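You operate a simulated robot arm through the tools that you are given. There is no shell and no other tool.

You run a simulated robot arm. Do the job below in one go: nothing can be reset, and whatever is moved stays where it is left.

JOB
Clear the dock, swap its stick for the one named on the clipboard and load that.
Fine: the old stick goes in the stand.

Only the result counts: the job must be done as asked and must still hold three seconds after the hand-in. Knocking over, shifting, dropping, spilling or breaking anything else fails it.

ROBOT AND FRAMES
A 6-joint arm with a two-finger parallel gripper on a trunk, on a base that drives. Base frame: it is fixed to the floor where the robot stands at the start and does not move with it; the origin is under the middle of the robot, x ahead of it, y to its left, z up; the surface under the hand at the start is at about z = 740. Lengths are in mm, angles in degrees, forces in N, time in s.
With the tool pointing down near the work surface it reaches from about 220 to 660 mm from the robot's upright axis, wherever it stands. Its first joint turns from -166.0 to 166.0 degrees. Places, roughly: key marked clear [500, -100, 800]; left slot of the stick stand [300, 0, 800]; load key [500, 0, 800]; middle slot of the stick stand [300, 0, 800]; port of the usb dock [500, -100, 800]; right slot of the stick stand [300, -100, 800]; usb dock [500, -100, 800]. Payload 1.57 kg.
The tool frame sits at the grasp point between the pads (the TCP): z along the fingers, y along the line on which they close. The tips reach 30 mm beyond it. Largest opening 110 mm; finger width 24, thickness 12; the body of the gripper, 48 by 112 mm, starts 78 mm behind the TCP.
Orientation is that of the tool frame in the base frame, as a unit quaternion [w, x, y, z]. With the fingers straight down and closing along the base's y, the tool's x points along the base's -x, its y along +y and its z along -z.

CONTROLS
- The arm moves only by the tool play_rows. Its argument "series" is a list of rows, each an object of numbers (a shift or turn left out is 0, a gripper value left out holds the last): "x", "y", "z": the shift along the tool's x, y, z in mm; "ax", "ay", "az": the turn, a rotation vector about the tool's x, y, z in degrees; "hand": the closure in counts, from 0 (fully open) to 255 (shut). In form: [{"x": .., "y": .., "z": .., "ax": .., "ay": .., "az": .., "hand": ..}, ...]. A call has 1 to 20 rows; each row is the pose to reach, as a shift and turn from the pose commanded when the call began, along the tool's axes at that moment. Rows are played at 5 a second. More than 50 mm and 8.6 degrees between two rows, or a gripper value outside its range, and nothing of the call is played. A pose out of reach is approached as far as the arm can. The call stops where the force on the tool passes 40 N (or 10 N more than at its start, if that is more) or the arm is blocked; 0.2 s more then pass. Each finger travels about 108 mm/s and halts on what it meets, pressing with about 22 N; the grip force reading is that of the motor and also rises with nothing between the fingers. The clock runs only during rows and for 0.2 s after the last one: add rows that repeat a pose to give the fingers time. The reply holds the time, the measured pose of the TCP, the force on the tool along the base axes, the opening and the grip force, in the units named above and with some noise, with the torque about the TCP (base axes, N m) and any sound that the robot's microphone picked up, and new pictures: "pictures" is both (left out), scene, wrist or none.
- Cameras (640 x 400 px; columns grow to the right, rows downward): "scene" is now at [34.3, 100.5, 1619.4]; the picture's right is [-0.58, -0.81, 0.00], its down [-0.70, 0.50, -0.51] and it looks along [0.41, -0.30, -0.86] (base axes); focal length 252 px, centre (320, 200). "wrist" rides on the gripper at [70, 16, -141] in the tool frame; the picture's right is [-0.23, 0.97, 0.00], its down [-0.86, -0.20, -0.48] and it looks along [-0.47, -0.11, 0.88] (tool axes); focal length 222 px, centre (320, 200). There is no depth. A picture from a camera that has moved, and an enlarged one, comes with that camera's place and axes in the base frame and with its lens.
- lift_body(by): slides the trunk up (or, below 0, down) by that many mm; the arm and the scene camera ride with it, the base frame stays. It gives what a move gives, with no picture.
- steer(legs): drives the robot by 1 to 6 legs, each [ahead, left, turn to the left] in mm, mm and degrees, along the robot's own axes; the way and the turn of a leg run together, so that a leg with both is an arc; at most 1500 mm and 180 degrees a leg. The arm and the cameras ride along, it lands a little off, and it stops where it bumps. It gives what a move gives, and a new picture of the scene camera.
- turn_head(pan, tilt): turns the head with the scene camera to pan (to the left, within 120 degrees either way) and tilt (down, from -29 to 69), counted from straight ahead of the robot. It gives what a move gives, and a new picture of the scene camera.
- enlarge(camera, box): a new picture of the part [left, top, right, bottom] of that camera's present view, enlarged. No time passes.
- finish_job(): hands the job in; it is judged then, once.

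Places have to be worked out from the pictures, the camera data and where the tool is seen. Open the gripper and draw the arm clear of the work before you hand the job in, unless the task says otherwise.

The tools are called as a command line: name --argument value ..., lists and objects as JSON in quotes. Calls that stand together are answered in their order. play_rows: Moves the arm, as the interface text tells. Its arguments: {"type":"object","properties":{"series":{"type":"array","items":{"type":"object","properties":{"x":{"type":"number"},"y":{"type":"number"},"z":{"type":"number"},"ax":{"type":"number"},"ay":{"type":"number"},"az":{"type":"number"},"hand":{"type":"number"}}}},"pictures":{"type":"string","enum":["both","scene","wrist","none"]}},"required":["series"]} The other tools are called the same way: lift_body (by) slides the trunk up or down; steer (legs) drives the base; turn_head (pan, tilt) turns the head that bears the scene camera; enlarge (camera, box) takes an enlarged picture of a part of a camera's view; finish_job () hands the job in.

At the start:

```text
time: 0.0
tool_pos: [506.1, -17.3, 1047.3]
tool_rot: [0.0, 0.0, 1.0, 0.001]
ft_force: [0.5, 0.3, -0.9]
torque: [-0.03, -0.02, -0.01]
finger_gap: 110.0
grip_force: 0.0
trunk travel left (down, up): [-225.0, 365.0]
robot x, y, heading: [-5.6, -2.5, 0.4]
head pan, tilt: [-35.7, 59.4]
```

scene: 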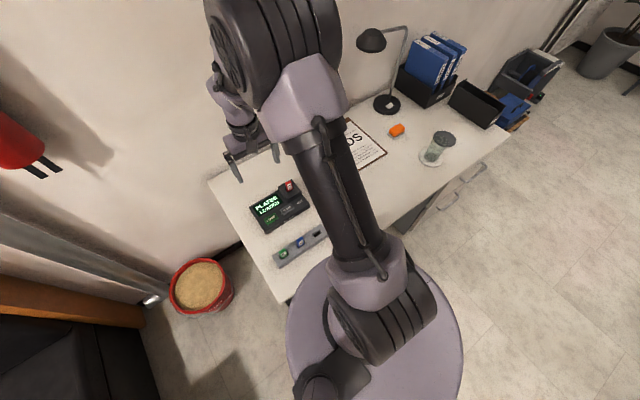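
wrist: 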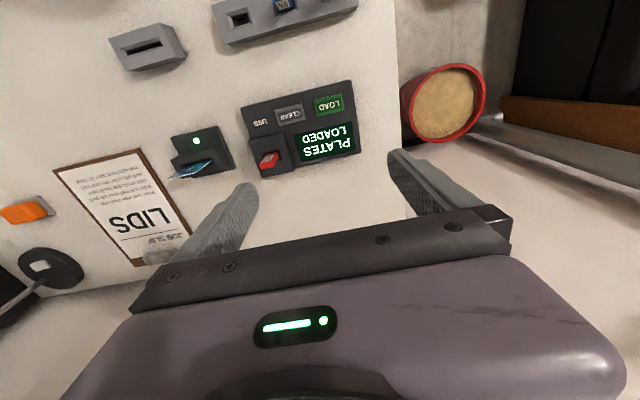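

The pictures show the dock with a red stick, a stand with sticks, and a clipboard partly hidden by the arm. I enlarge the parts that matter before moving.

enlarge --camera "wrist" --box '[30, 130, 230, 280]'

enlarge --camera "wrist" --box '[200, 0, 400, 200]'

enlarge --camera "scene" --box '[220, 160, 340, 280]'

```text
2.67 times, centred on (130, 205) of wrist
camera zoom: at [435.3, -1.9, 1188.4], right [0.23, 0.97, 0.0], down [0.86, -0.2, 0.48], along [0.47, -0.11, -0.88], focal length 592 px, centre (827, 187)
```

zoom: 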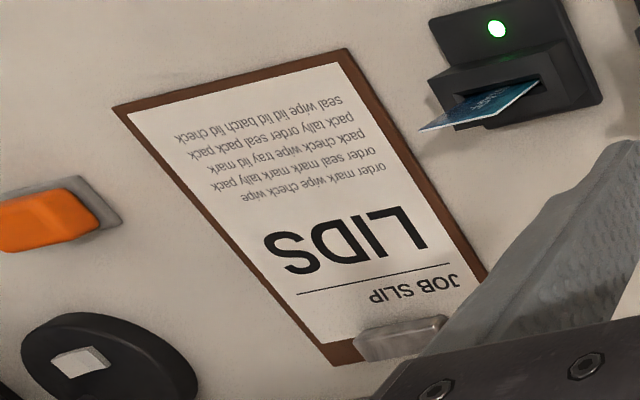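

```text
2.00 times, centred on (300, 100) of wrist
camera zoom: at [435.3, -1.9, 1188.4], right [0.23, 0.97, 0.0], down [0.86, -0.2, 0.48], along [0.47, -0.11, -0.88], focal length 444 px, centre (360, 400)
```

zoom: 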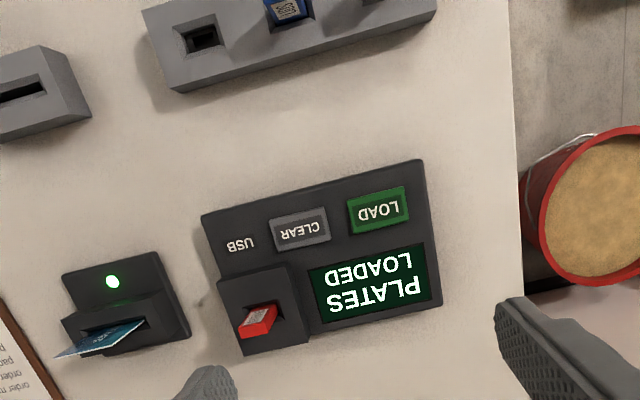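

```text
3.33 times, centred on (280, 220) of scene
camera zoom: at [34.3, 100.5, 1619.4], right [-0.58, -0.81, 0.0], down [-0.7, 0.5, -0.51], along [0.41, -0.3, -0.86], focal length 840 px, centre (453, 133)
```

zoom: 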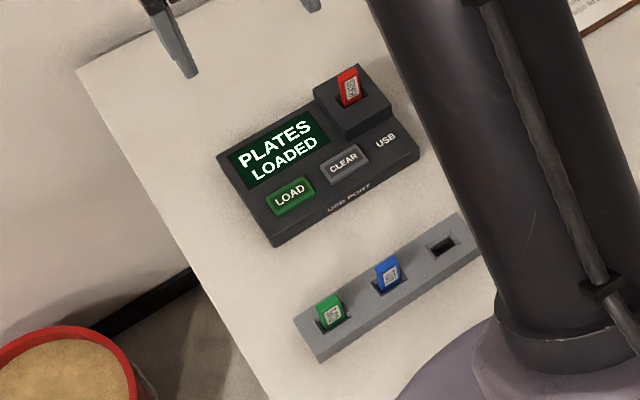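

The clipboard's job slip says LIDS and the dock shows PLATES LOADED. I zoom tighter to read the stick labels.

enlarge --camera "scene" --box '[270, 225, 330, 270]'

enlarge --camera "wrist" --box '[240, 0, 360, 60]'

enlarge --camera "scene" --box '[270, 170, 310, 200]'

```text
8.89 times, centred on (300, 248) of scene
camera zoom: at [34.3, 100.5, 1619.4], right [-0.58, -0.81, 0.0], down [-0.7, 0.5, -0.51], along [0.41, -0.3, -0.86], focal length 2241 px, centre (498, -222)
```

zoom: 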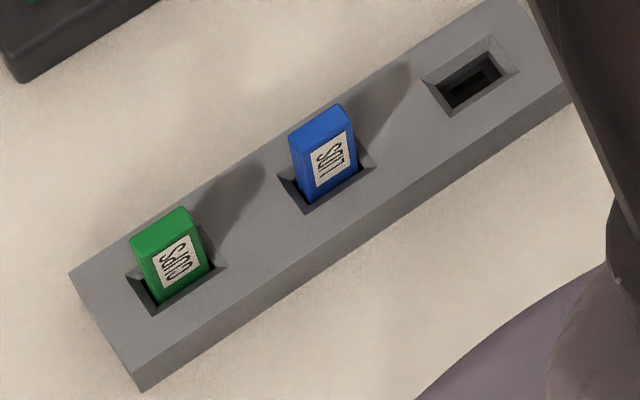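

```text
5.33 times, centred on (300, 30) of wrist
camera zoom: at [435.3, -1.9, 1188.4], right [0.23, 0.97, 0.0], down [0.86, -0.2, 0.48], along [0.47, -0.11, -0.88], focal length 1185 px, centre (427, 1107)
```

zoom: 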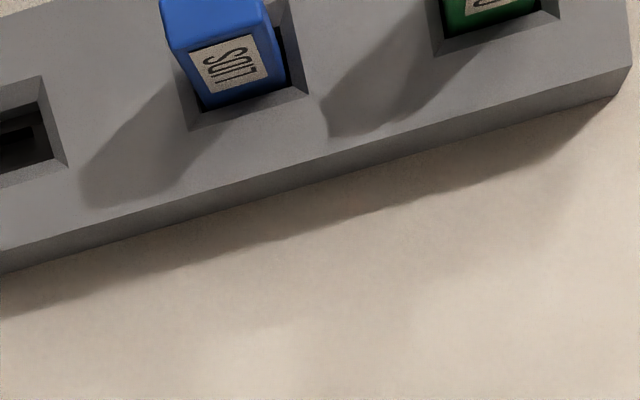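

```text
13.33 times, centred on (290, 185) of scene
camera zoom: at [34.3, 100.5, 1619.4], right [-0.58, -0.81, 0.0], down [-0.7, 0.5, -0.51], along [0.41, -0.3, -0.86], focal length 3362 px, centre (720, 400)
```

zoom: 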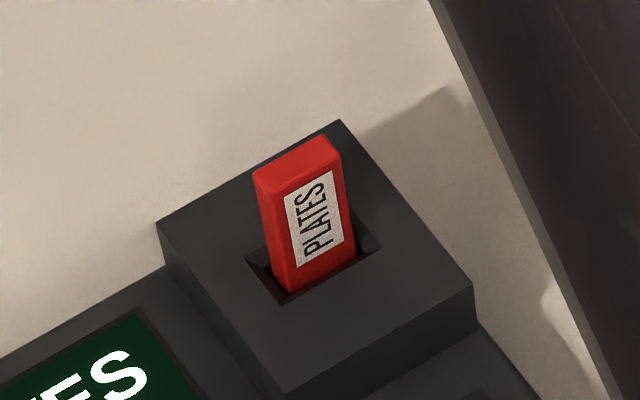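

The blue stick is labelled LIDS, green CUPS and red PLATES, and the right slot of the stand is empty. I lower the arm for a closer wrist view so I can measure the dock's keys and port.

play_rows --series '[{"x": -5, "y": -15, "z": 40}, {"x": -10, "y": -30, "z": 80}, {"x": -14, "y": -43, "z": 117}, {"x": -14, "y": -43, "z": 117}]' --pictures "both"

```text
time: 1.0
tool_pos: [518.5, -60.3, 928.1]
tool_rot: [0.001, -0.001, 1.0, 0.001]
ft_force: [-0.1, 0.6, 0.3]
torque: [0.02, 0.0, 0.01]
finger_gap: 109.9
grip_force: 0.0
trunk travel left (down, up): [-225.0, 365.0]
robot x, y, heading: [-2.0, -0.2, 0.1]
head pan, tilt: [-35.7, 59.4]
camera scene: at [34.1, 100.6, 1619.4], right [-0.58, -0.81, 0.0], down [-0.7, 0.5, -0.51], along [0.41, -0.3, -0.86], focal length 252 px, centre (320, 200)
camera wrist: at [448.0, -44.4, 1069.0], right [0.23, 0.97, 0.0], down [0.85, -0.2, 0.48], along [0.47, -0.11, -0.88], focal length 222 px, centre (320, 200)
```

scene: 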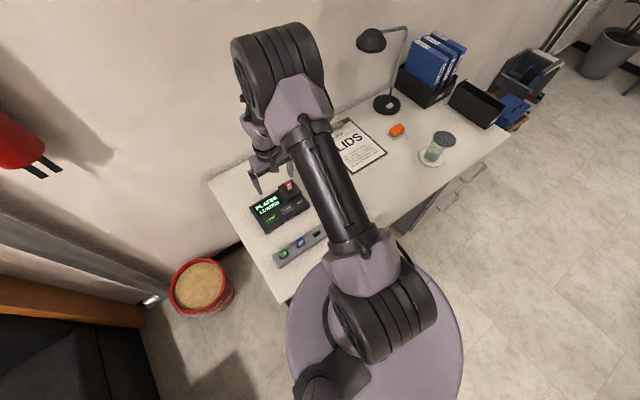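
wrist: 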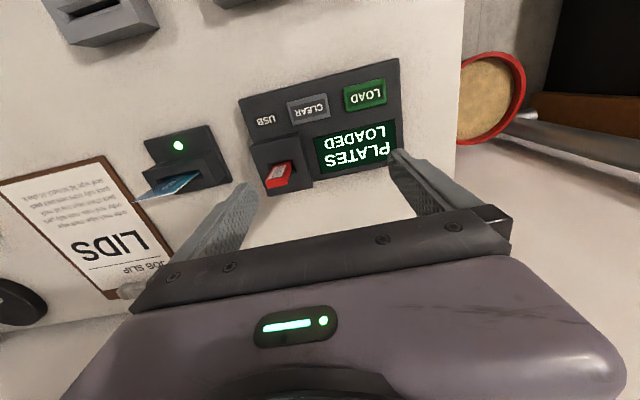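

I zoom into the dock from here to locate the keys and port precisely, and into the matching part of the scene view.

enlarge --camera "wrist" --box '[230, 50, 410, 200]'

enlarge --camera "scene" --box '[245, 175, 325, 235]'

enlarge --camera "scene" --box '[265, 220, 329, 270]'

```text
2.67 times, centred on (320, 125) of wrist
camera zoom: at [448.0, -44.4, 1069.0], right [0.23, 0.97, 0.0], down [0.85, -0.2, 0.48], along [0.47, -0.11, -0.88], focal length 592 px, centre (320, 400)
```

zoom: 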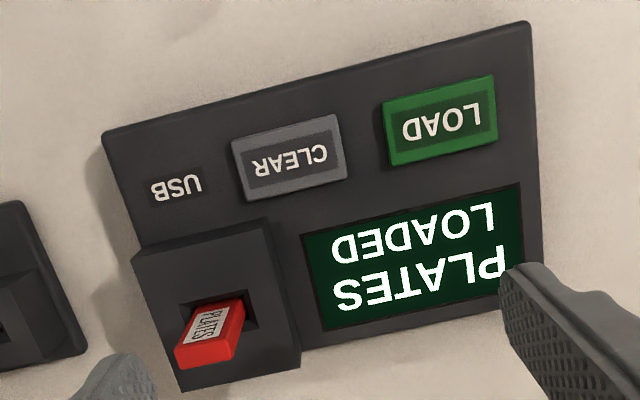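

```text
6.67 times, centred on (285, 205) of scene
camera zoom: at [34.1, 100.6, 1619.4], right [-0.58, -0.81, 0.0], down [-0.7, 0.5, -0.51], along [0.41, -0.3, -0.86], focal length 1681 px, centre (553, 167)
```

zoom: 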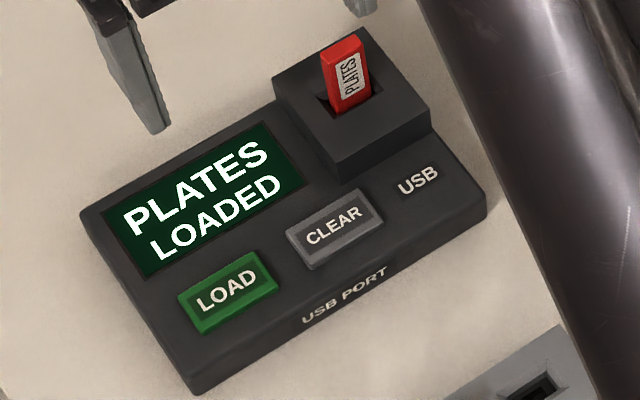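

```text
8.00 times, centred on (297, 245) of scene
camera zoom: at [34.1, 100.6, 1619.4], right [-0.58, -0.81, 0.0], down [-0.7, 0.5, -0.51], along [0.41, -0.3, -0.86], focal length 2017 px, centre (504, -160)
```

zoom: 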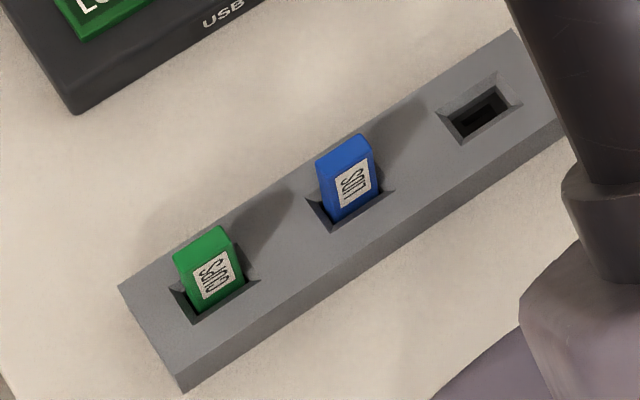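

Triangulating both views puts CLEAR at about (475, -64, 783), LOAD at about (476, 4, 783) and the red stick at about (537, -114, top 842). I shut the fingers and hover above CLEAR.

play_rows --series '[{"x": 20, "y": -2, "z": 10, "hand": 255}, {"x": 43.5, "y": -3.7, "z": 30, "hand": 255}, {"x": 43.5, "y": -3.7, "z": 70, "hand": 255}, {"x": 43.5, "y": -3.7, "z": 83, "hand": 255}, {"x": 43.5, "y": -3.7, "z": 83, "hand": 255}]' --pictures "both"

enlarge --camera "wrist" --box '[200, 0, 440, 200]'

enlarge --camera "scene" --box '[245, 175, 325, 235]'

```text
time: 2.2
tool_pos: [477.5, -64.3, 846.2]
tool_rot: [-0.001, 0.0, 1.0, 0.001]
ft_force: [-0.1, -0.7, 0.3]
torque: [0.0, 0.02, -0.02]
finger_gap: 0.0
grip_force: 21.0
trunk travel left (down, up): [-225.0, 365.0]
robot x, y, heading: [3.6, -0.3, -0.2]
head pan, tilt: [-35.7, 59.4]
camera scene: at [34.3, 100.5, 1619.4], right [-0.58, -0.81, 0.0], down [-0.7, 0.5, -0.51], along [0.41, -0.3, -0.86], focal length 252 px, centre (320, 200)
camera wrist: at [406.0, -48.9, 987.0], right [0.23, 0.97, 0.0], down [0.86, -0.2, 0.48], along [0.47, -0.11, -0.88], focal length 222 px, centre (320, 200)
```

scene: 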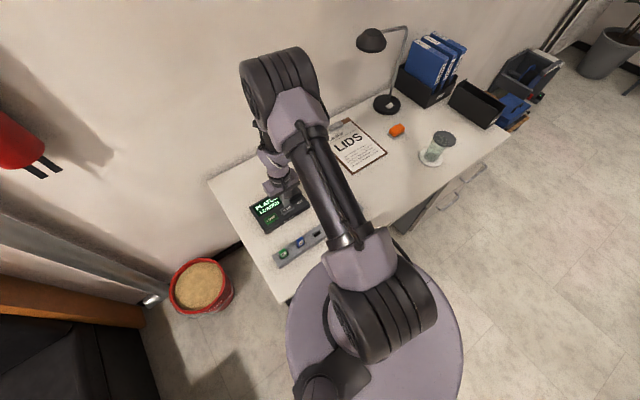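
wrist: 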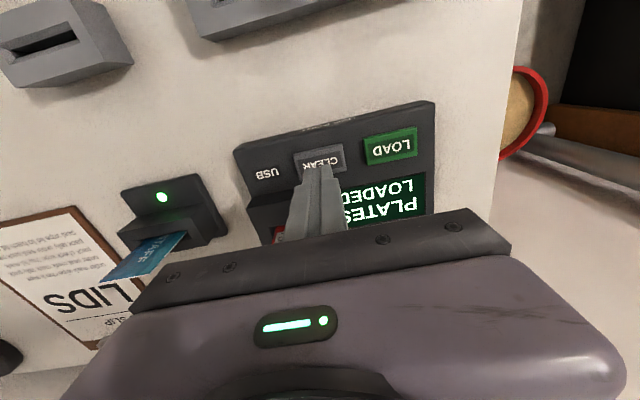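

```text
2.00 times, centred on (320, 100) of wrist
camera zoom: at [406.0, -48.9, 987.0], right [0.23, 0.97, 0.0], down [0.86, -0.2, 0.48], along [0.47, -0.11, -0.88], focal length 444 px, centre (320, 400)
```

zoom: 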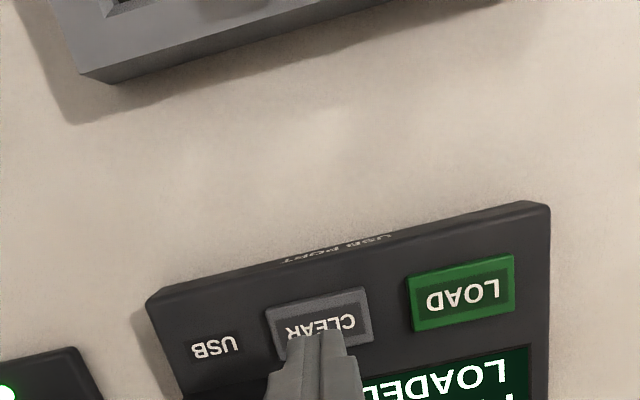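

```text
6.67 times, centred on (285, 205) of scene
camera zoom: at [34.3, 100.5, 1619.4], right [-0.58, -0.81, 0.0], down [-0.7, 0.5, -0.51], along [0.41, -0.3, -0.86], focal length 1681 px, centre (553, 167)
```

zoom: 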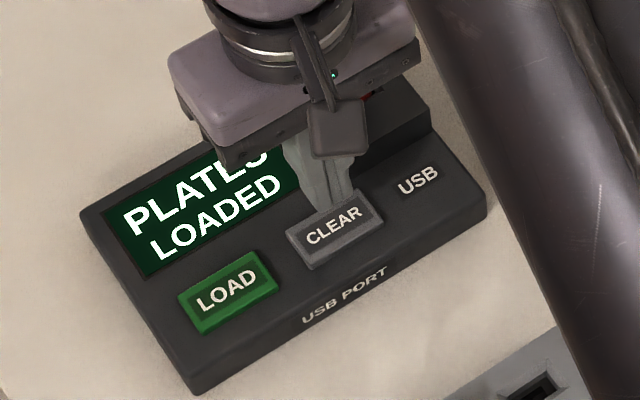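

The tips line up over the CLEAR key as predicted, with the key centre at about x = 474. I shift 3.5 mm towards me and descend to just about contact.

play_rows --series '[{"x": 3.5, "z": 10, "hand": 255}, {"x": 3.5, "z": 22, "hand": 255}, {"x": 3.5, "z": 28, "hand": 255}, {"x": 3.5, "z": 31, "hand": 255}, {"x": 3.5, "z": 31, "hand": 255}]' --pictures "wrist"

enlarge --camera "scene" --box '[245, 175, 325, 235]'

```text
time: 3.4
tool_pos: [473.7, -64.2, 817.1]
tool_rot: [0.0, 0.0, 1.0, 0.001]
ft_force: [-0.2, -0.1, -0.2]
torque: [0.02, 0.01, -0.01]
finger_gap: 0.0
grip_force: 21.2
trunk travel left (down, up): [-225.0, 365.0]
robot x, y, heading: [-2.2, -4.5, 0.1]
head pan, tilt: [-35.7, 59.4]
camera wrist: at [403.1, -48.1, 957.5], right [0.23, 0.97, 0.0], down [0.85, -0.2, 0.48], along [0.47, -0.11, -0.88], focal length 222 px, centre (320, 200)
```

wrist: 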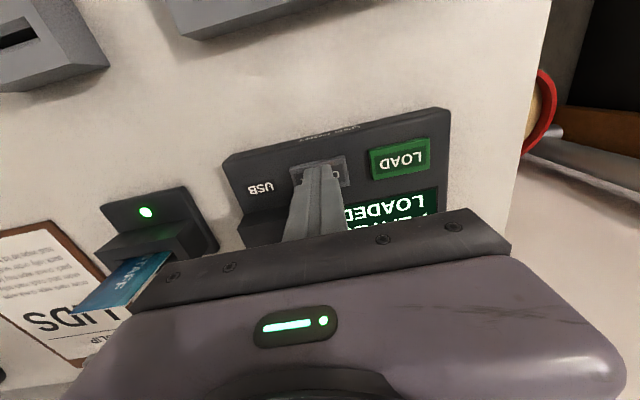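

```text
6.67 times, centred on (285, 205) of scene
camera zoom: at [34.3, 100.5, 1619.4], right [-0.58, -0.81, 0.0], down [-0.7, 0.5, -0.51], along [0.41, -0.3, -0.86], focal length 1681 px, centre (553, 167)
```

zoom: 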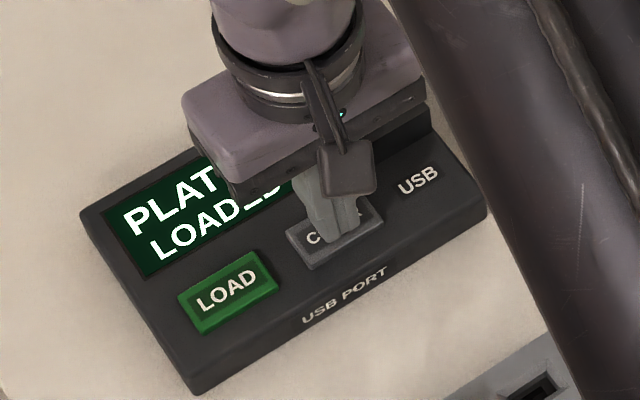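

No contact yet, with the tips at about z = 787. I keep going down in small steps.

play_rows --series '[{"z": 2}, {"z": 4}, {"z": 5}, {"z": 5}]' --pictures "none"

```text
time: 4.4
tool_pos: [475.1, -64.8, 810.9]
tool_rot: [0.0, 0.0, 1.0, 0.001]
ft_force: [-0.3, 0.4, 0.1]
torque: [0.0, 0.02, -0.06]
finger_gap: 0.0
grip_force: 21.1
trunk travel left (down, up): [-225.0, 365.0]
robot x, y, heading: [1.6, -1.5, 0.3]
head pan, tilt: [-35.7, 59.4]
```

Still no force at a tip height of about 781. I continue down a little.

play_rows --series '[{"z": 1.5}, {"z": 3}, {"z": 4}, {"z": 4}]' --pictures "wrist"

enlarge --camera "scene" --box '[245, 175, 325, 235]'

```text
time: 5.4
tool_pos: [472.8, -63.7, 809.2]
tool_rot: [0.0, 0.0, 1.0, 0.001]
ft_force: [0.0, 0.5, -0.2]
torque: [-0.02, -0.01, 0.03]
finger_gap: 0.0
grip_force: 21.4
trunk travel left (down, up): [-225.0, 365.0]
robot x, y, heading: [-2.0, 2.3, -0.1]
head pan, tilt: [-35.7, 59.4]
camera wrist: at [402.8, -47.7, 949.1], right [0.23, 0.97, 0.0], down [0.86, -0.2, 0.48], along [0.47, -0.11, -0.88], focal length 222 px, centre (320, 200)
```

wrist: 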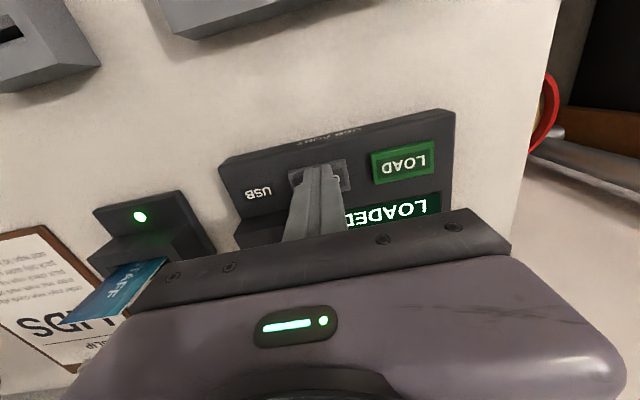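

```text
6.67 times, centred on (285, 205) of scene
camera zoom: at [34.3, 100.5, 1619.4], right [-0.58, -0.81, 0.0], down [-0.7, 0.5, -0.51], along [0.41, -0.3, -0.86], focal length 1681 px, centre (553, 167)
```

zoom: 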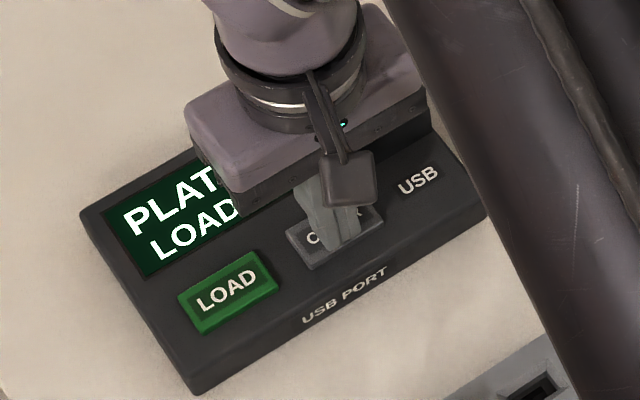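

No force at a tip height of about 778, so the key top is lower than I judged. I go on in small steps.

play_rows --series '[{"z": 1.5}, {"z": 3}, {"z": 4.5}, {"z": 4.5}]' --pictures "none"

```text
time: 6.4
tool_pos: [473.7, -65.0, 802.1]
tool_rot: [0.0, 0.001, 1.0, 0.001]
ft_force: [0.7, 1.3, 1.1]
torque: [-0.02, 0.0, -0.01]
finger_gap: 0.0
grip_force: 20.8
trunk travel left (down, up): [-225.0, 365.0]
robot x, y, heading: [-1.4, -3.3, 0.3]
head pan, tilt: [-35.7, 59.4]
heard: click
```

A click was heard, so CLEAR seems pressed. I rise back up and check the display.

play_rows --series '[{"z": 0}, {"z": -20}, {"z": -60}, {"z": -100}, {"z": -120}, {"z": -120}]' --pictures "both"

enlarge --camera "scene" --box '[245, 175, 325, 235]'

enlarge --camera "wrist" --box '[200, 50, 440, 250]'

```text
time: 7.8
tool_pos: [472.8, -62.9, 923.8]
tool_rot: [0.0, 0.0, 1.0, 0.0]
ft_force: [-0.1, 0.2, 0.4]
torque: [-0.01, 0.0, -0.05]
finger_gap: 0.1
grip_force: 21.4
trunk travel left (down, up): [-225.0, 365.0]
robot x, y, heading: [-0.7, -1.9, 0.1]
head pan, tilt: [-35.7, 59.4]
camera scene: at [34.5, 100.5, 1619.4], right [-0.58, -0.81, 0.0], down [-0.7, 0.5, -0.51], along [0.41, -0.3, -0.86], focal length 252 px, centre (320, 200)
camera wrist: at [401.7, -46.6, 1065.3], right [0.23, 0.97, 0.0], down [0.86, -0.2, 0.48], along [0.47, -0.11, -0.88], focal length 222 px, centre (320, 200)
```

scene: 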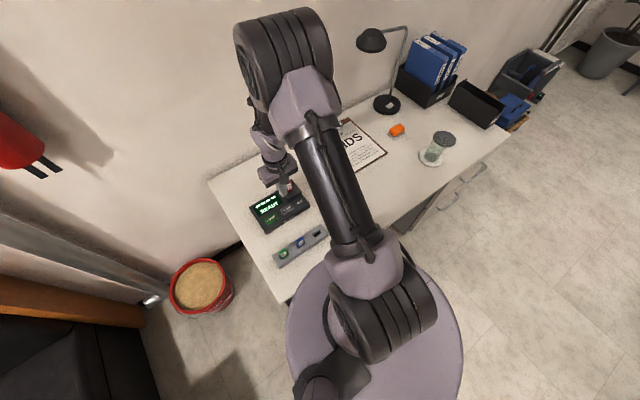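
wrist: 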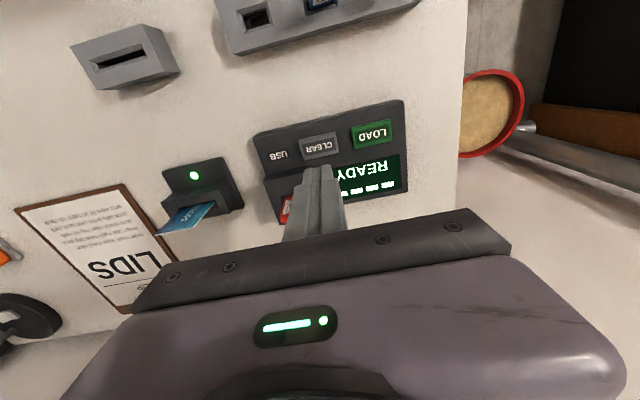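

```text
6.67 times, centred on (285, 205) of scene
camera zoom: at [34.5, 100.5, 1619.4], right [-0.58, -0.81, 0.0], down [-0.7, 0.5, -0.51], along [0.41, -0.3, -0.86], focal length 1681 px, centre (553, 167)
```

zoom: 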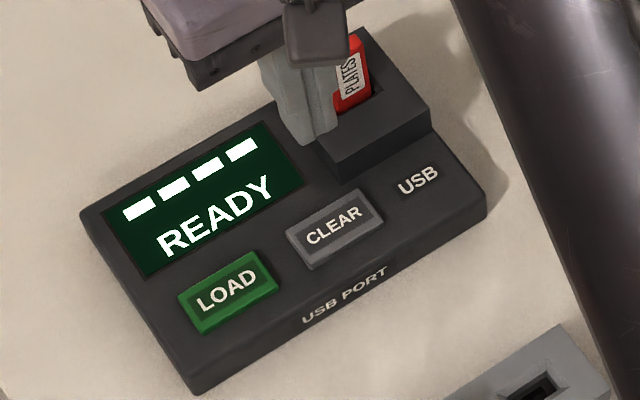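

```text
2.00 times, centred on (320, 150) of wrist
camera zoom: at [401.7, -46.6, 1065.3], right [0.23, 0.97, 0.0], down [0.86, -0.2, 0.48], along [0.47, -0.11, -0.88], focal length 444 px, centre (320, 300)
```

zoom: 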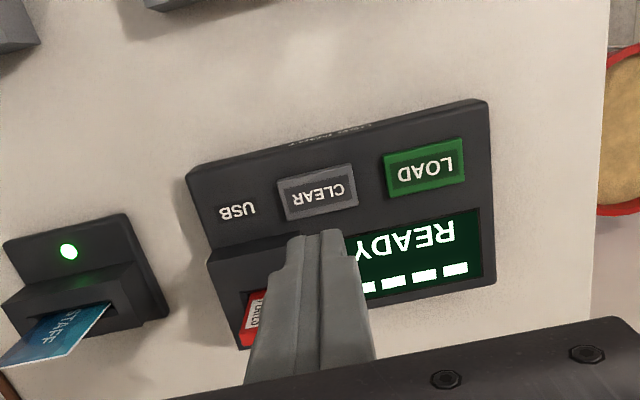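

The display now reads READY, so the dock is cleared. I half-open the fingers and move near the red stick for a close wrist view.

play_rows --series '[{"x": -10, "y": -20, "z": 0, "hand": 139}, {"x": -32, "y": -52, "z": 10, "hand": 139}, {"x": -32, "y": -52, "z": 18, "hand": 139}, {"x": -32, "y": -52, "z": 18, "hand": 139}]' --pictures "wrist"

enlarge --camera "wrist" --box '[240, 130, 400, 230]'

enlarge --camera "scene" --box '[270, 165, 318, 195]'

```text
time: 8.8
tool_pos: [504.5, -116.2, 903.5]
tool_rot: [0.0, 0.0, 1.0, 0.001]
ft_force: [-0.1, -0.3, 0.7]
torque: [0.0, -0.02, 0.01]
finger_gap: 49.8
grip_force: 0.0
trunk travel left (down, up): [-225.0, 365.0]
robot x, y, heading: [1.4, -3.5, -0.2]
head pan, tilt: [-35.7, 59.4]
camera wrist: at [433.7, -100.2, 1044.7], right [0.23, 0.97, 0.0], down [0.86, -0.2, 0.48], along [0.47, -0.11, -0.88], focal length 222 px, centre (320, 200)
```

wrist: 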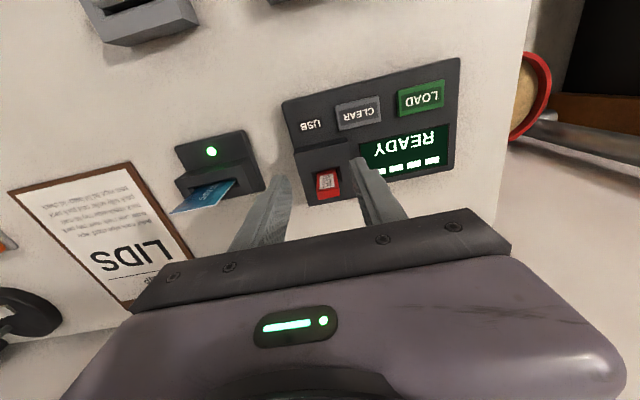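

```text
4.00 times, centred on (320, 180) of wrist
camera zoom: at [433.7, -100.2, 1044.7], right [0.23, 0.97, 0.0], down [0.86, -0.2, 0.48], along [0.47, -0.11, -0.88], focal length 888 px, centre (320, 280)
```

zoom: 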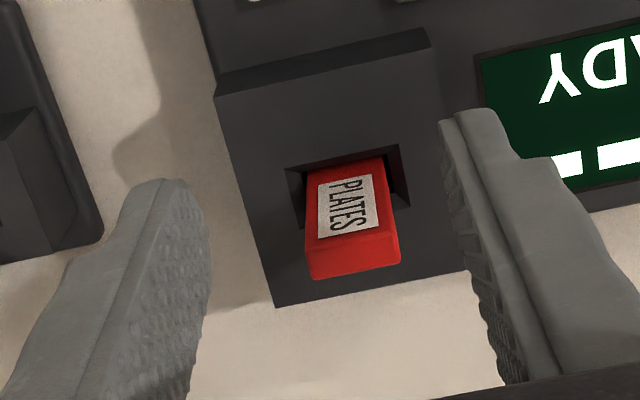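

```text
13.33 times, centred on (294, 180) of scene
camera zoom: at [34.4, 100.5, 1619.4], right [-0.58, -0.81, 0.0], down [-0.7, 0.5, -0.51], along [0.41, -0.3, -0.86], focal length 3362 px, centre (667, 467)
```

zoom: 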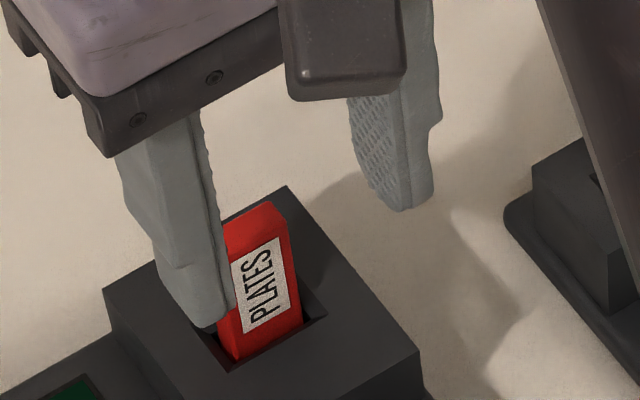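

The red stick's top is at about (539, -115.5, 834) and the port block's top at about 790. I move over it and lower halfway, then check alignment before gripping.

play_rows --series '[{"x": -20, "y": 0.4, "z": 0}, {"x": -34.5, "y": 0.4, "z": 5}, {"x": -34.5, "y": 0.4, "z": 30}, {"x": -34.5, "y": 0.4, "z": 50}, {"x": -34.5, "y": 0.4, "z": 50}]' --pictures "wrist"

enlarge --camera "wrist" --box '[240, 130, 400, 230]'

enlarge --camera "scene" --box '[260, 160, 324, 200]'

```text
time: 10.0
tool_pos: [539.7, -115.2, 852.0]
tool_rot: [0.0, 0.0, 1.0, 0.001]
ft_force: [-0.9, -0.8, -0.5]
torque: [0.01, 0.0, 0.02]
finger_gap: 50.0
grip_force: 0.0
trunk travel left (down, up): [-225.0, 365.0]
robot x, y, heading: [2.1, 2.9, -0.0]
head pan, tilt: [-35.7, 59.4]
camera wrist: at [468.2, -99.2, 993.7], right [0.23, 0.97, 0.0], down [0.86, -0.2, 0.48], along [0.47, -0.11, -0.88], focal length 222 px, centre (320, 200)
```

wrist: 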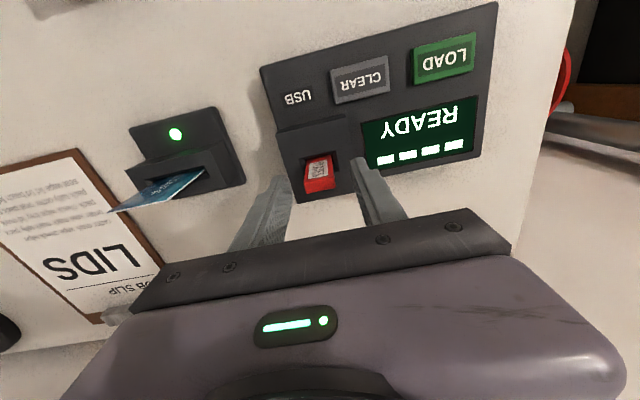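

```text
4.00 times, centred on (320, 180) of wrist
camera zoom: at [468.2, -99.2, 993.7], right [0.23, 0.97, 0.0], down [0.86, -0.2, 0.48], along [0.47, -0.11, -0.88], focal length 888 px, centre (320, 280)
```

zoom: 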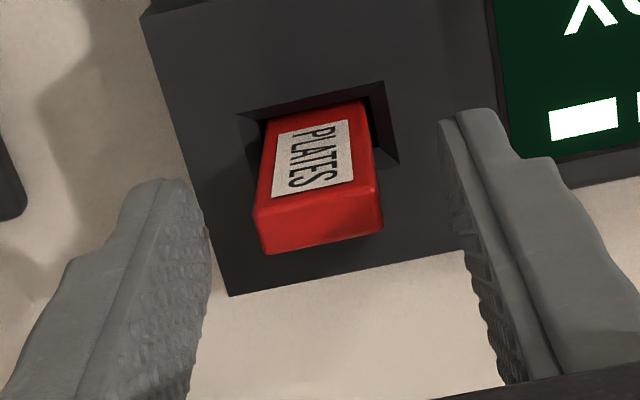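

```text
10.00 times, centred on (292, 180) of scene
camera zoom: at [34.3, 100.5, 1619.4], right [-0.58, -0.81, 0.0], down [-0.7, 0.5, -0.51], along [0.41, -0.3, -0.86], focal length 2521 px, centre (600, 400)
```

zoom: 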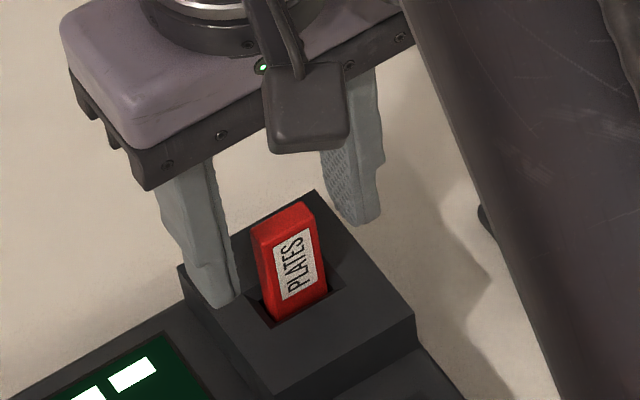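

The stick is centred between the fingers at about (540, -115.6). I lower to a TCP height of about 825 and close gently.

play_rows --series '[{"y": -0.3, "z": 10}, {"y": -0.3, "z": 20}, {"y": -0.3, "z": 26}, {"y": -0.3, "z": 26}]' --pictures "wrist"

enlarge --camera "wrist" --box '[240, 130, 400, 230]'

enlarge --camera "scene" --box '[260, 160, 324, 200]'

```text
time: 11.0
tool_pos: [540.6, -116.4, 826.6]
tool_rot: [0.0, 0.0, 1.0, 0.001]
ft_force: [0.0, -0.3, -0.1]
torque: [0.01, -0.04, 0.02]
finger_gap: 50.2
grip_force: 0.1
trunk travel left (down, up): [-225.0, 365.0]
robot x, y, heading: [-1.0, 1.2, -0.1]
head pan, tilt: [-35.7, 59.4]
camera wrist: at [468.9, -99.9, 968.1], right [0.23, 0.97, 0.0], down [0.86, -0.2, 0.48], along [0.47, -0.11, -0.88], focal length 222 px, centre (320, 200)
```

wrist: 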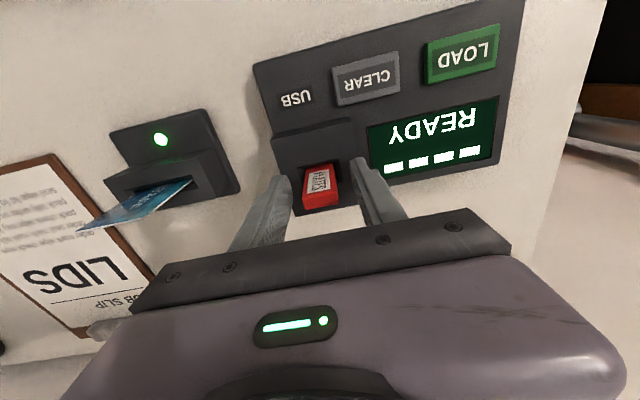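

```text
4.00 times, centred on (320, 180) of wrist
camera zoom: at [468.9, -99.9, 968.1], right [0.23, 0.97, 0.0], down [0.86, -0.2, 0.48], along [0.47, -0.11, -0.88], focal length 888 px, centre (320, 280)
```

zoom: 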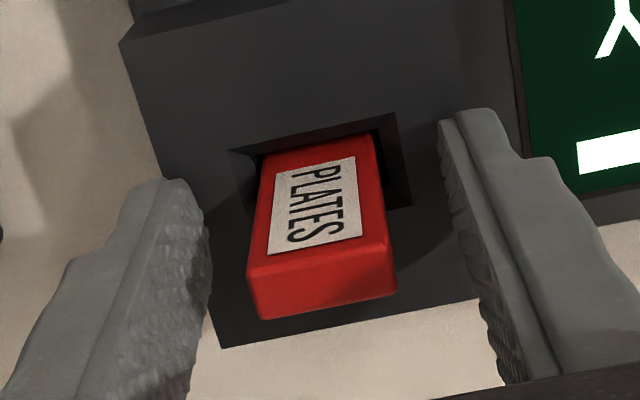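

```text
10.00 times, centred on (292, 180) of scene
camera zoom: at [34.3, 100.5, 1619.4], right [-0.58, -0.81, 0.0], down [-0.7, 0.5, -0.51], along [0.41, -0.3, -0.86], focal length 2521 px, centre (600, 400)
```

zoom: 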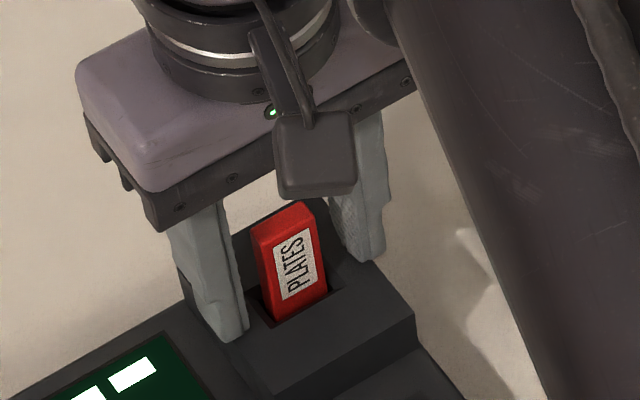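

The fingers straddle the stick symmetrically and the tips are clear of the block. I close step by step on the stick.

play_rows --series '[{"hand": 180}, {"hand": 195}, {"hand": 205}, {"hand": 230}, {"hand": 230}]' --pictures "wrist"

enlarge --camera "wrist" --box '[240, 130, 400, 230]'

```text
time: 12.2
tool_pos: [539.1, -115.3, 826.2]
tool_rot: [0.0, 0.0, 1.0, 0.0]
ft_force: [0.1, 0.5, -0.1]
torque: [-0.01, 0.01, -0.01]
finger_gap: 22.5
grip_force: 22.7
trunk travel left (down, up): [-225.0, 365.0]
robot x, y, heading: [1.5, 2.8, 0.2]
head pan, tilt: [-35.7, 59.4]
camera wrist: at [468.9, -100.0, 968.2], right [0.23, 0.97, 0.0], down [0.86, -0.2, 0.48], along [0.47, -0.11, -0.88], focal length 222 px, centre (320, 200)
```

wrist: 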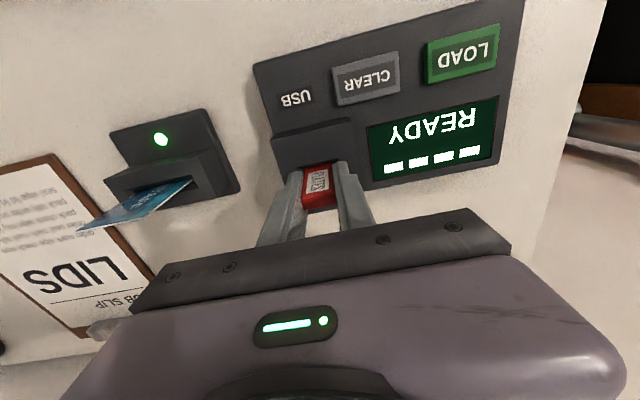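

```text
4.00 times, centred on (320, 180) of wrist
camera zoom: at [468.9, -100.0, 968.2], right [0.23, 0.97, 0.0], down [0.86, -0.2, 0.48], along [0.47, -0.11, -0.88], focal length 888 px, centre (320, 280)
```

zoom: 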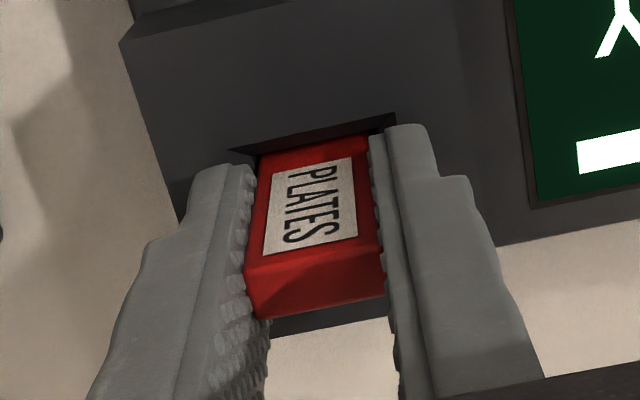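

The grip holds 22.5 mm at 22.7 N. I pull the red stick straight up out of the port.

play_rows --series '[{"z": -3}, {"z": -8}, {"z": -15}, {"z": -25}, {"z": -40}, {"z": -65}, {"z": -95}, {"z": -95}]' --pictures "both"

enlarge --camera "scene" --box '[250, 150, 330, 200]'

enlarge --camera "wrist" --box '[240, 100, 400, 230]'

```text
time: 14.0
tool_pos: [539.1, -116.1, 923.2]
tool_rot: [0.001, 0.0, 1.0, 0.002]
ft_force: [0.3, -0.3, -0.2]
torque: [-0.01, 0.02, -0.03]
finger_gap: 22.8
grip_force: 22.5
trunk travel left (down, up): [-225.0, 365.0]
robot x, y, heading: [-3.1, 3.2, 0.2]
head pan, tilt: [-35.7, 59.4]
camera scene: at [34.6, 100.5, 1619.4], right [-0.58, -0.81, 0.0], down [-0.7, 0.5, -0.51], along [0.41, -0.3, -0.86], focal length 252 px, centre (320, 200)
camera wrist: at [468.7, -100.2, 1065.4], right [0.23, 0.97, 0.0], down [0.86, -0.2, 0.48], along [0.47, -0.11, -0.88], focal length 222 px, centre (320, 200)
```

scene: 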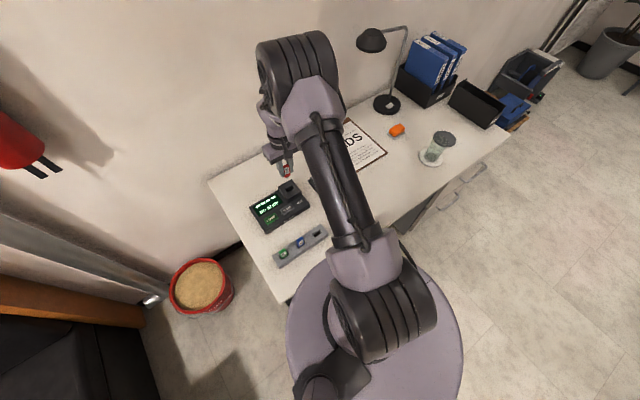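
wrist: 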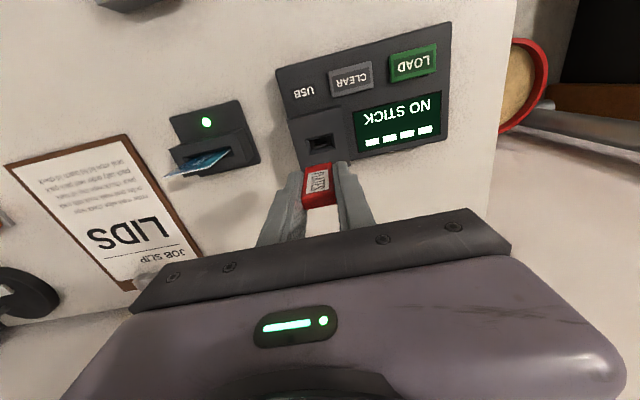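

```text
8.00 times, centred on (290, 175) of scene
camera zoom: at [34.6, 100.5, 1619.4], right [-0.58, -0.81, 0.0], down [-0.7, 0.5, -0.51], along [0.41, -0.3, -0.86], focal length 2017 px, centre (560, 400)
```

zoom: 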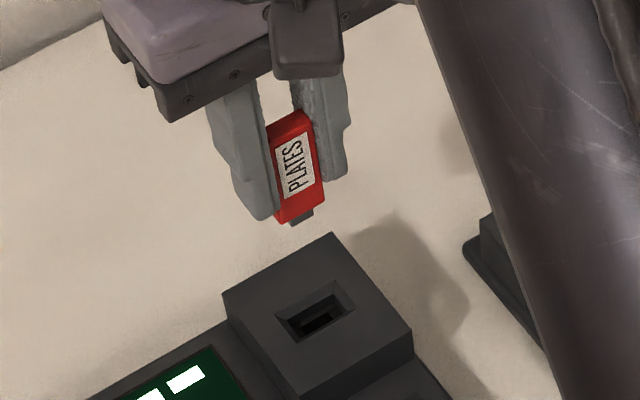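

```text
3.08 times, centred on (320, 165) of wrist
camera zoom: at [468.7, -100.2, 1065.4], right [0.23, 0.97, 0.0], down [0.86, -0.2, 0.48], along [0.47, -0.11, -0.88], focal length 684 px, centre (320, 308)
```

zoom: 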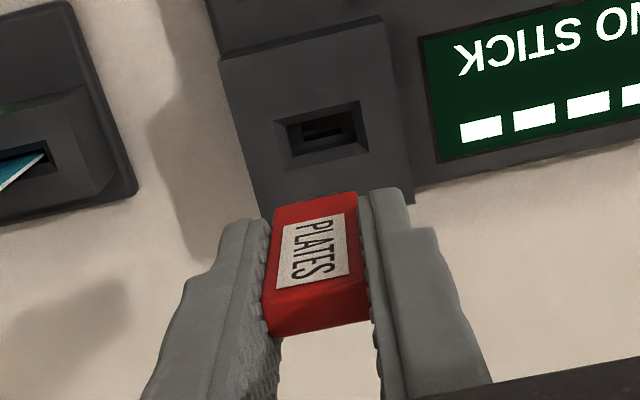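

The red stick is out, with a short metal plug at its bottom, and the display reads NO STICK. I carry it high towards the stand's empty right slot.

play_rows --series '[{"x": 30, "y": 3}, {"x": 70, "y": 6}, {"x": 110, "y": 9}, {"x": 150, "y": 14}, {"x": 185, "y": 18}, {"x": 200, "y": 18}, {"x": 200, "y": 18}]' --pictures "both"

enlarge --camera "wrist" --box '[260, 60, 500, 220]'

enlarge --camera "scene" --box '[265, 210, 345, 270]'

```text
time: 15.6
tool_pos: [338.8, -97.3, 921.9]
tool_rot: [0.0, 0.0, 1.0, 0.001]
ft_force: [0.2, -0.2, 0.0]
torque: [0.01, 0.0, 0.02]
finger_gap: 22.8
grip_force: 22.5
trunk travel left (down, up): [-225.0, 365.0]
robot x, y, heading: [0.3, -0.7, -0.0]
head pan, tilt: [-35.7, 59.4]
camera scene: at [34.4, 100.6, 1619.4], right [-0.58, -0.81, 0.0], down [-0.7, 0.5, -0.51], along [0.41, -0.3, -0.86], focal length 252 px, centre (320, 200)
camera wrist: at [267.4, -81.0, 1063.2], right [0.23, 0.97, 0.0], down [0.85, -0.2, 0.48], along [0.47, -0.11, -0.88], focal length 222 px, centre (320, 200)
```

scene: 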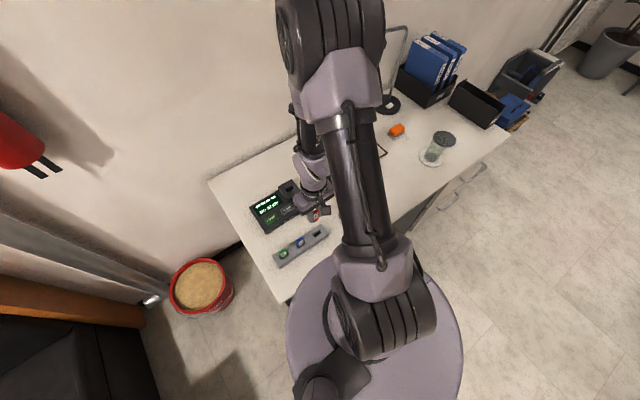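
wrist: 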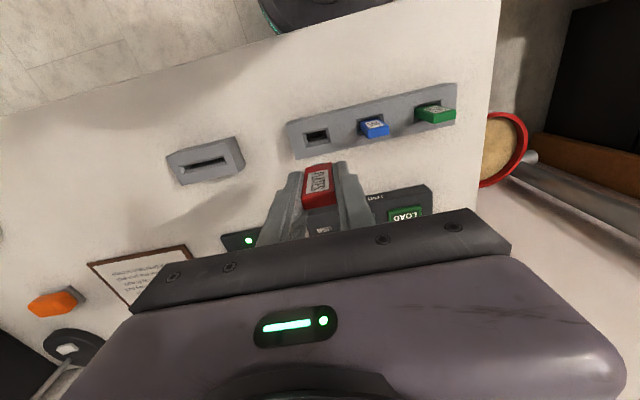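

```text
2.50 times, centred on (380, 140) of wrist
camera zoom: at [267.4, -81.0, 1063.2], right [0.23, 0.97, 0.0], down [0.85, -0.2, 0.48], along [0.47, -0.11, -0.88], focal length 555 px, centre (170, 350)
```

zoom: 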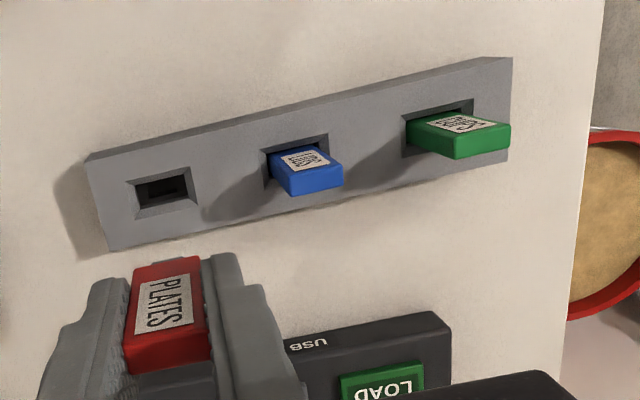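

```text
6.67 times, centred on (305, 240) of scene
camera zoom: at [34.4, 100.6, 1619.4], right [-0.58, -0.81, 0.0], down [-0.7, 0.5, -0.51], along [0.41, -0.3, -0.86], focal length 1681 px, centre (420, -67)
```

zoom: 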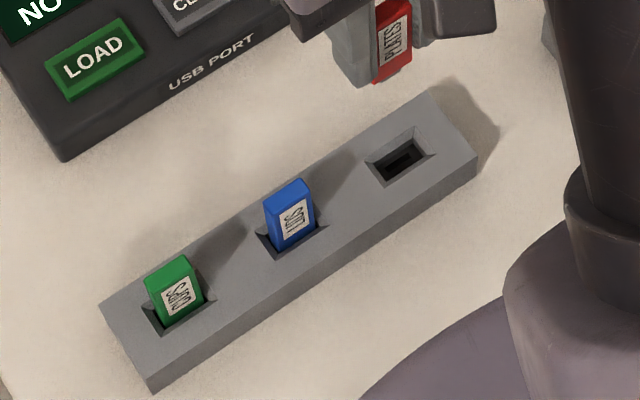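

The right slot is at about (330, -99), with the stand's top near z = 780. I move above it and lower a bit for a second, closer view.

play_rows --series '[{"x": 8, "y": -1.8, "z": 15}, {"x": 8, "y": -1.8, "z": 35}, {"x": 8, "y": -1.8, "z": 45}, {"x": 8, "y": -1.8, "z": 45}]' --pictures "wrist"

enlarge --camera "wrist" --box '[240, 80, 480, 230]'

enlarge --camera "scene" --box '[285, 200, 345, 245]'

```text
time: 16.6
tool_pos: [330.8, -99.9, 878.1]
tool_rot: [0.0, 0.0, 1.0, 0.001]
ft_force: [0.7, 0.9, -0.1]
torque: [0.03, -0.01, 0.0]
finger_gap: 22.7
grip_force: 22.1
trunk travel left (down, up): [-225.0, 365.0]
robot x, y, heading: [-3.8, -0.5, 0.1]
head pan, tilt: [-35.7, 59.4]
camera wrist: at [260.5, -84.2, 1019.4], right [0.23, 0.97, 0.0], down [0.85, -0.2, 0.48], along [0.47, -0.11, -0.88], focal length 222 px, centre (320, 200)
```

wrist: 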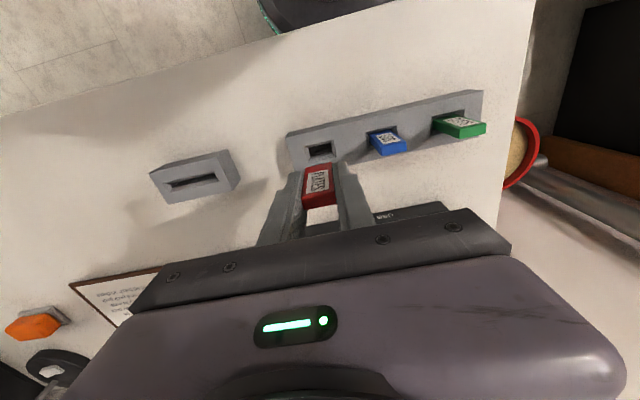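

```text
2.67 times, centred on (360, 155) of wrist
camera zoom: at [260.5, -84.2, 1019.4], right [0.23, 0.97, 0.0], down [0.85, -0.2, 0.48], along [0.47, -0.11, -0.88], focal length 592 px, centre (213, 320)
```

zoom: 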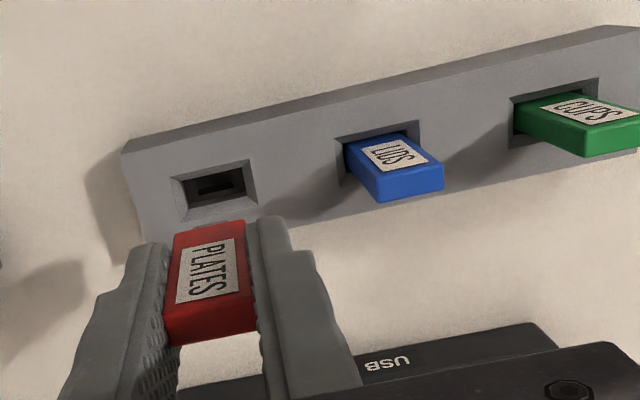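

```text
8.89 times, centred on (315, 222) of scene
camera zoom: at [34.3, 100.5, 1619.4], right [-0.58, -0.81, 0.0], down [-0.7, 0.5, -0.51], along [0.41, -0.3, -0.86], focal length 2241 px, centre (364, 0)
```

zoom: 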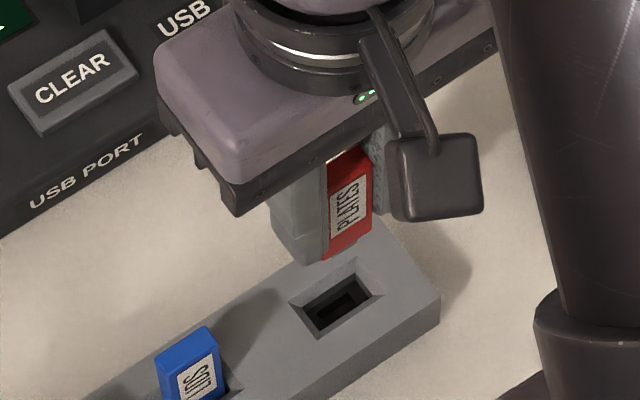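

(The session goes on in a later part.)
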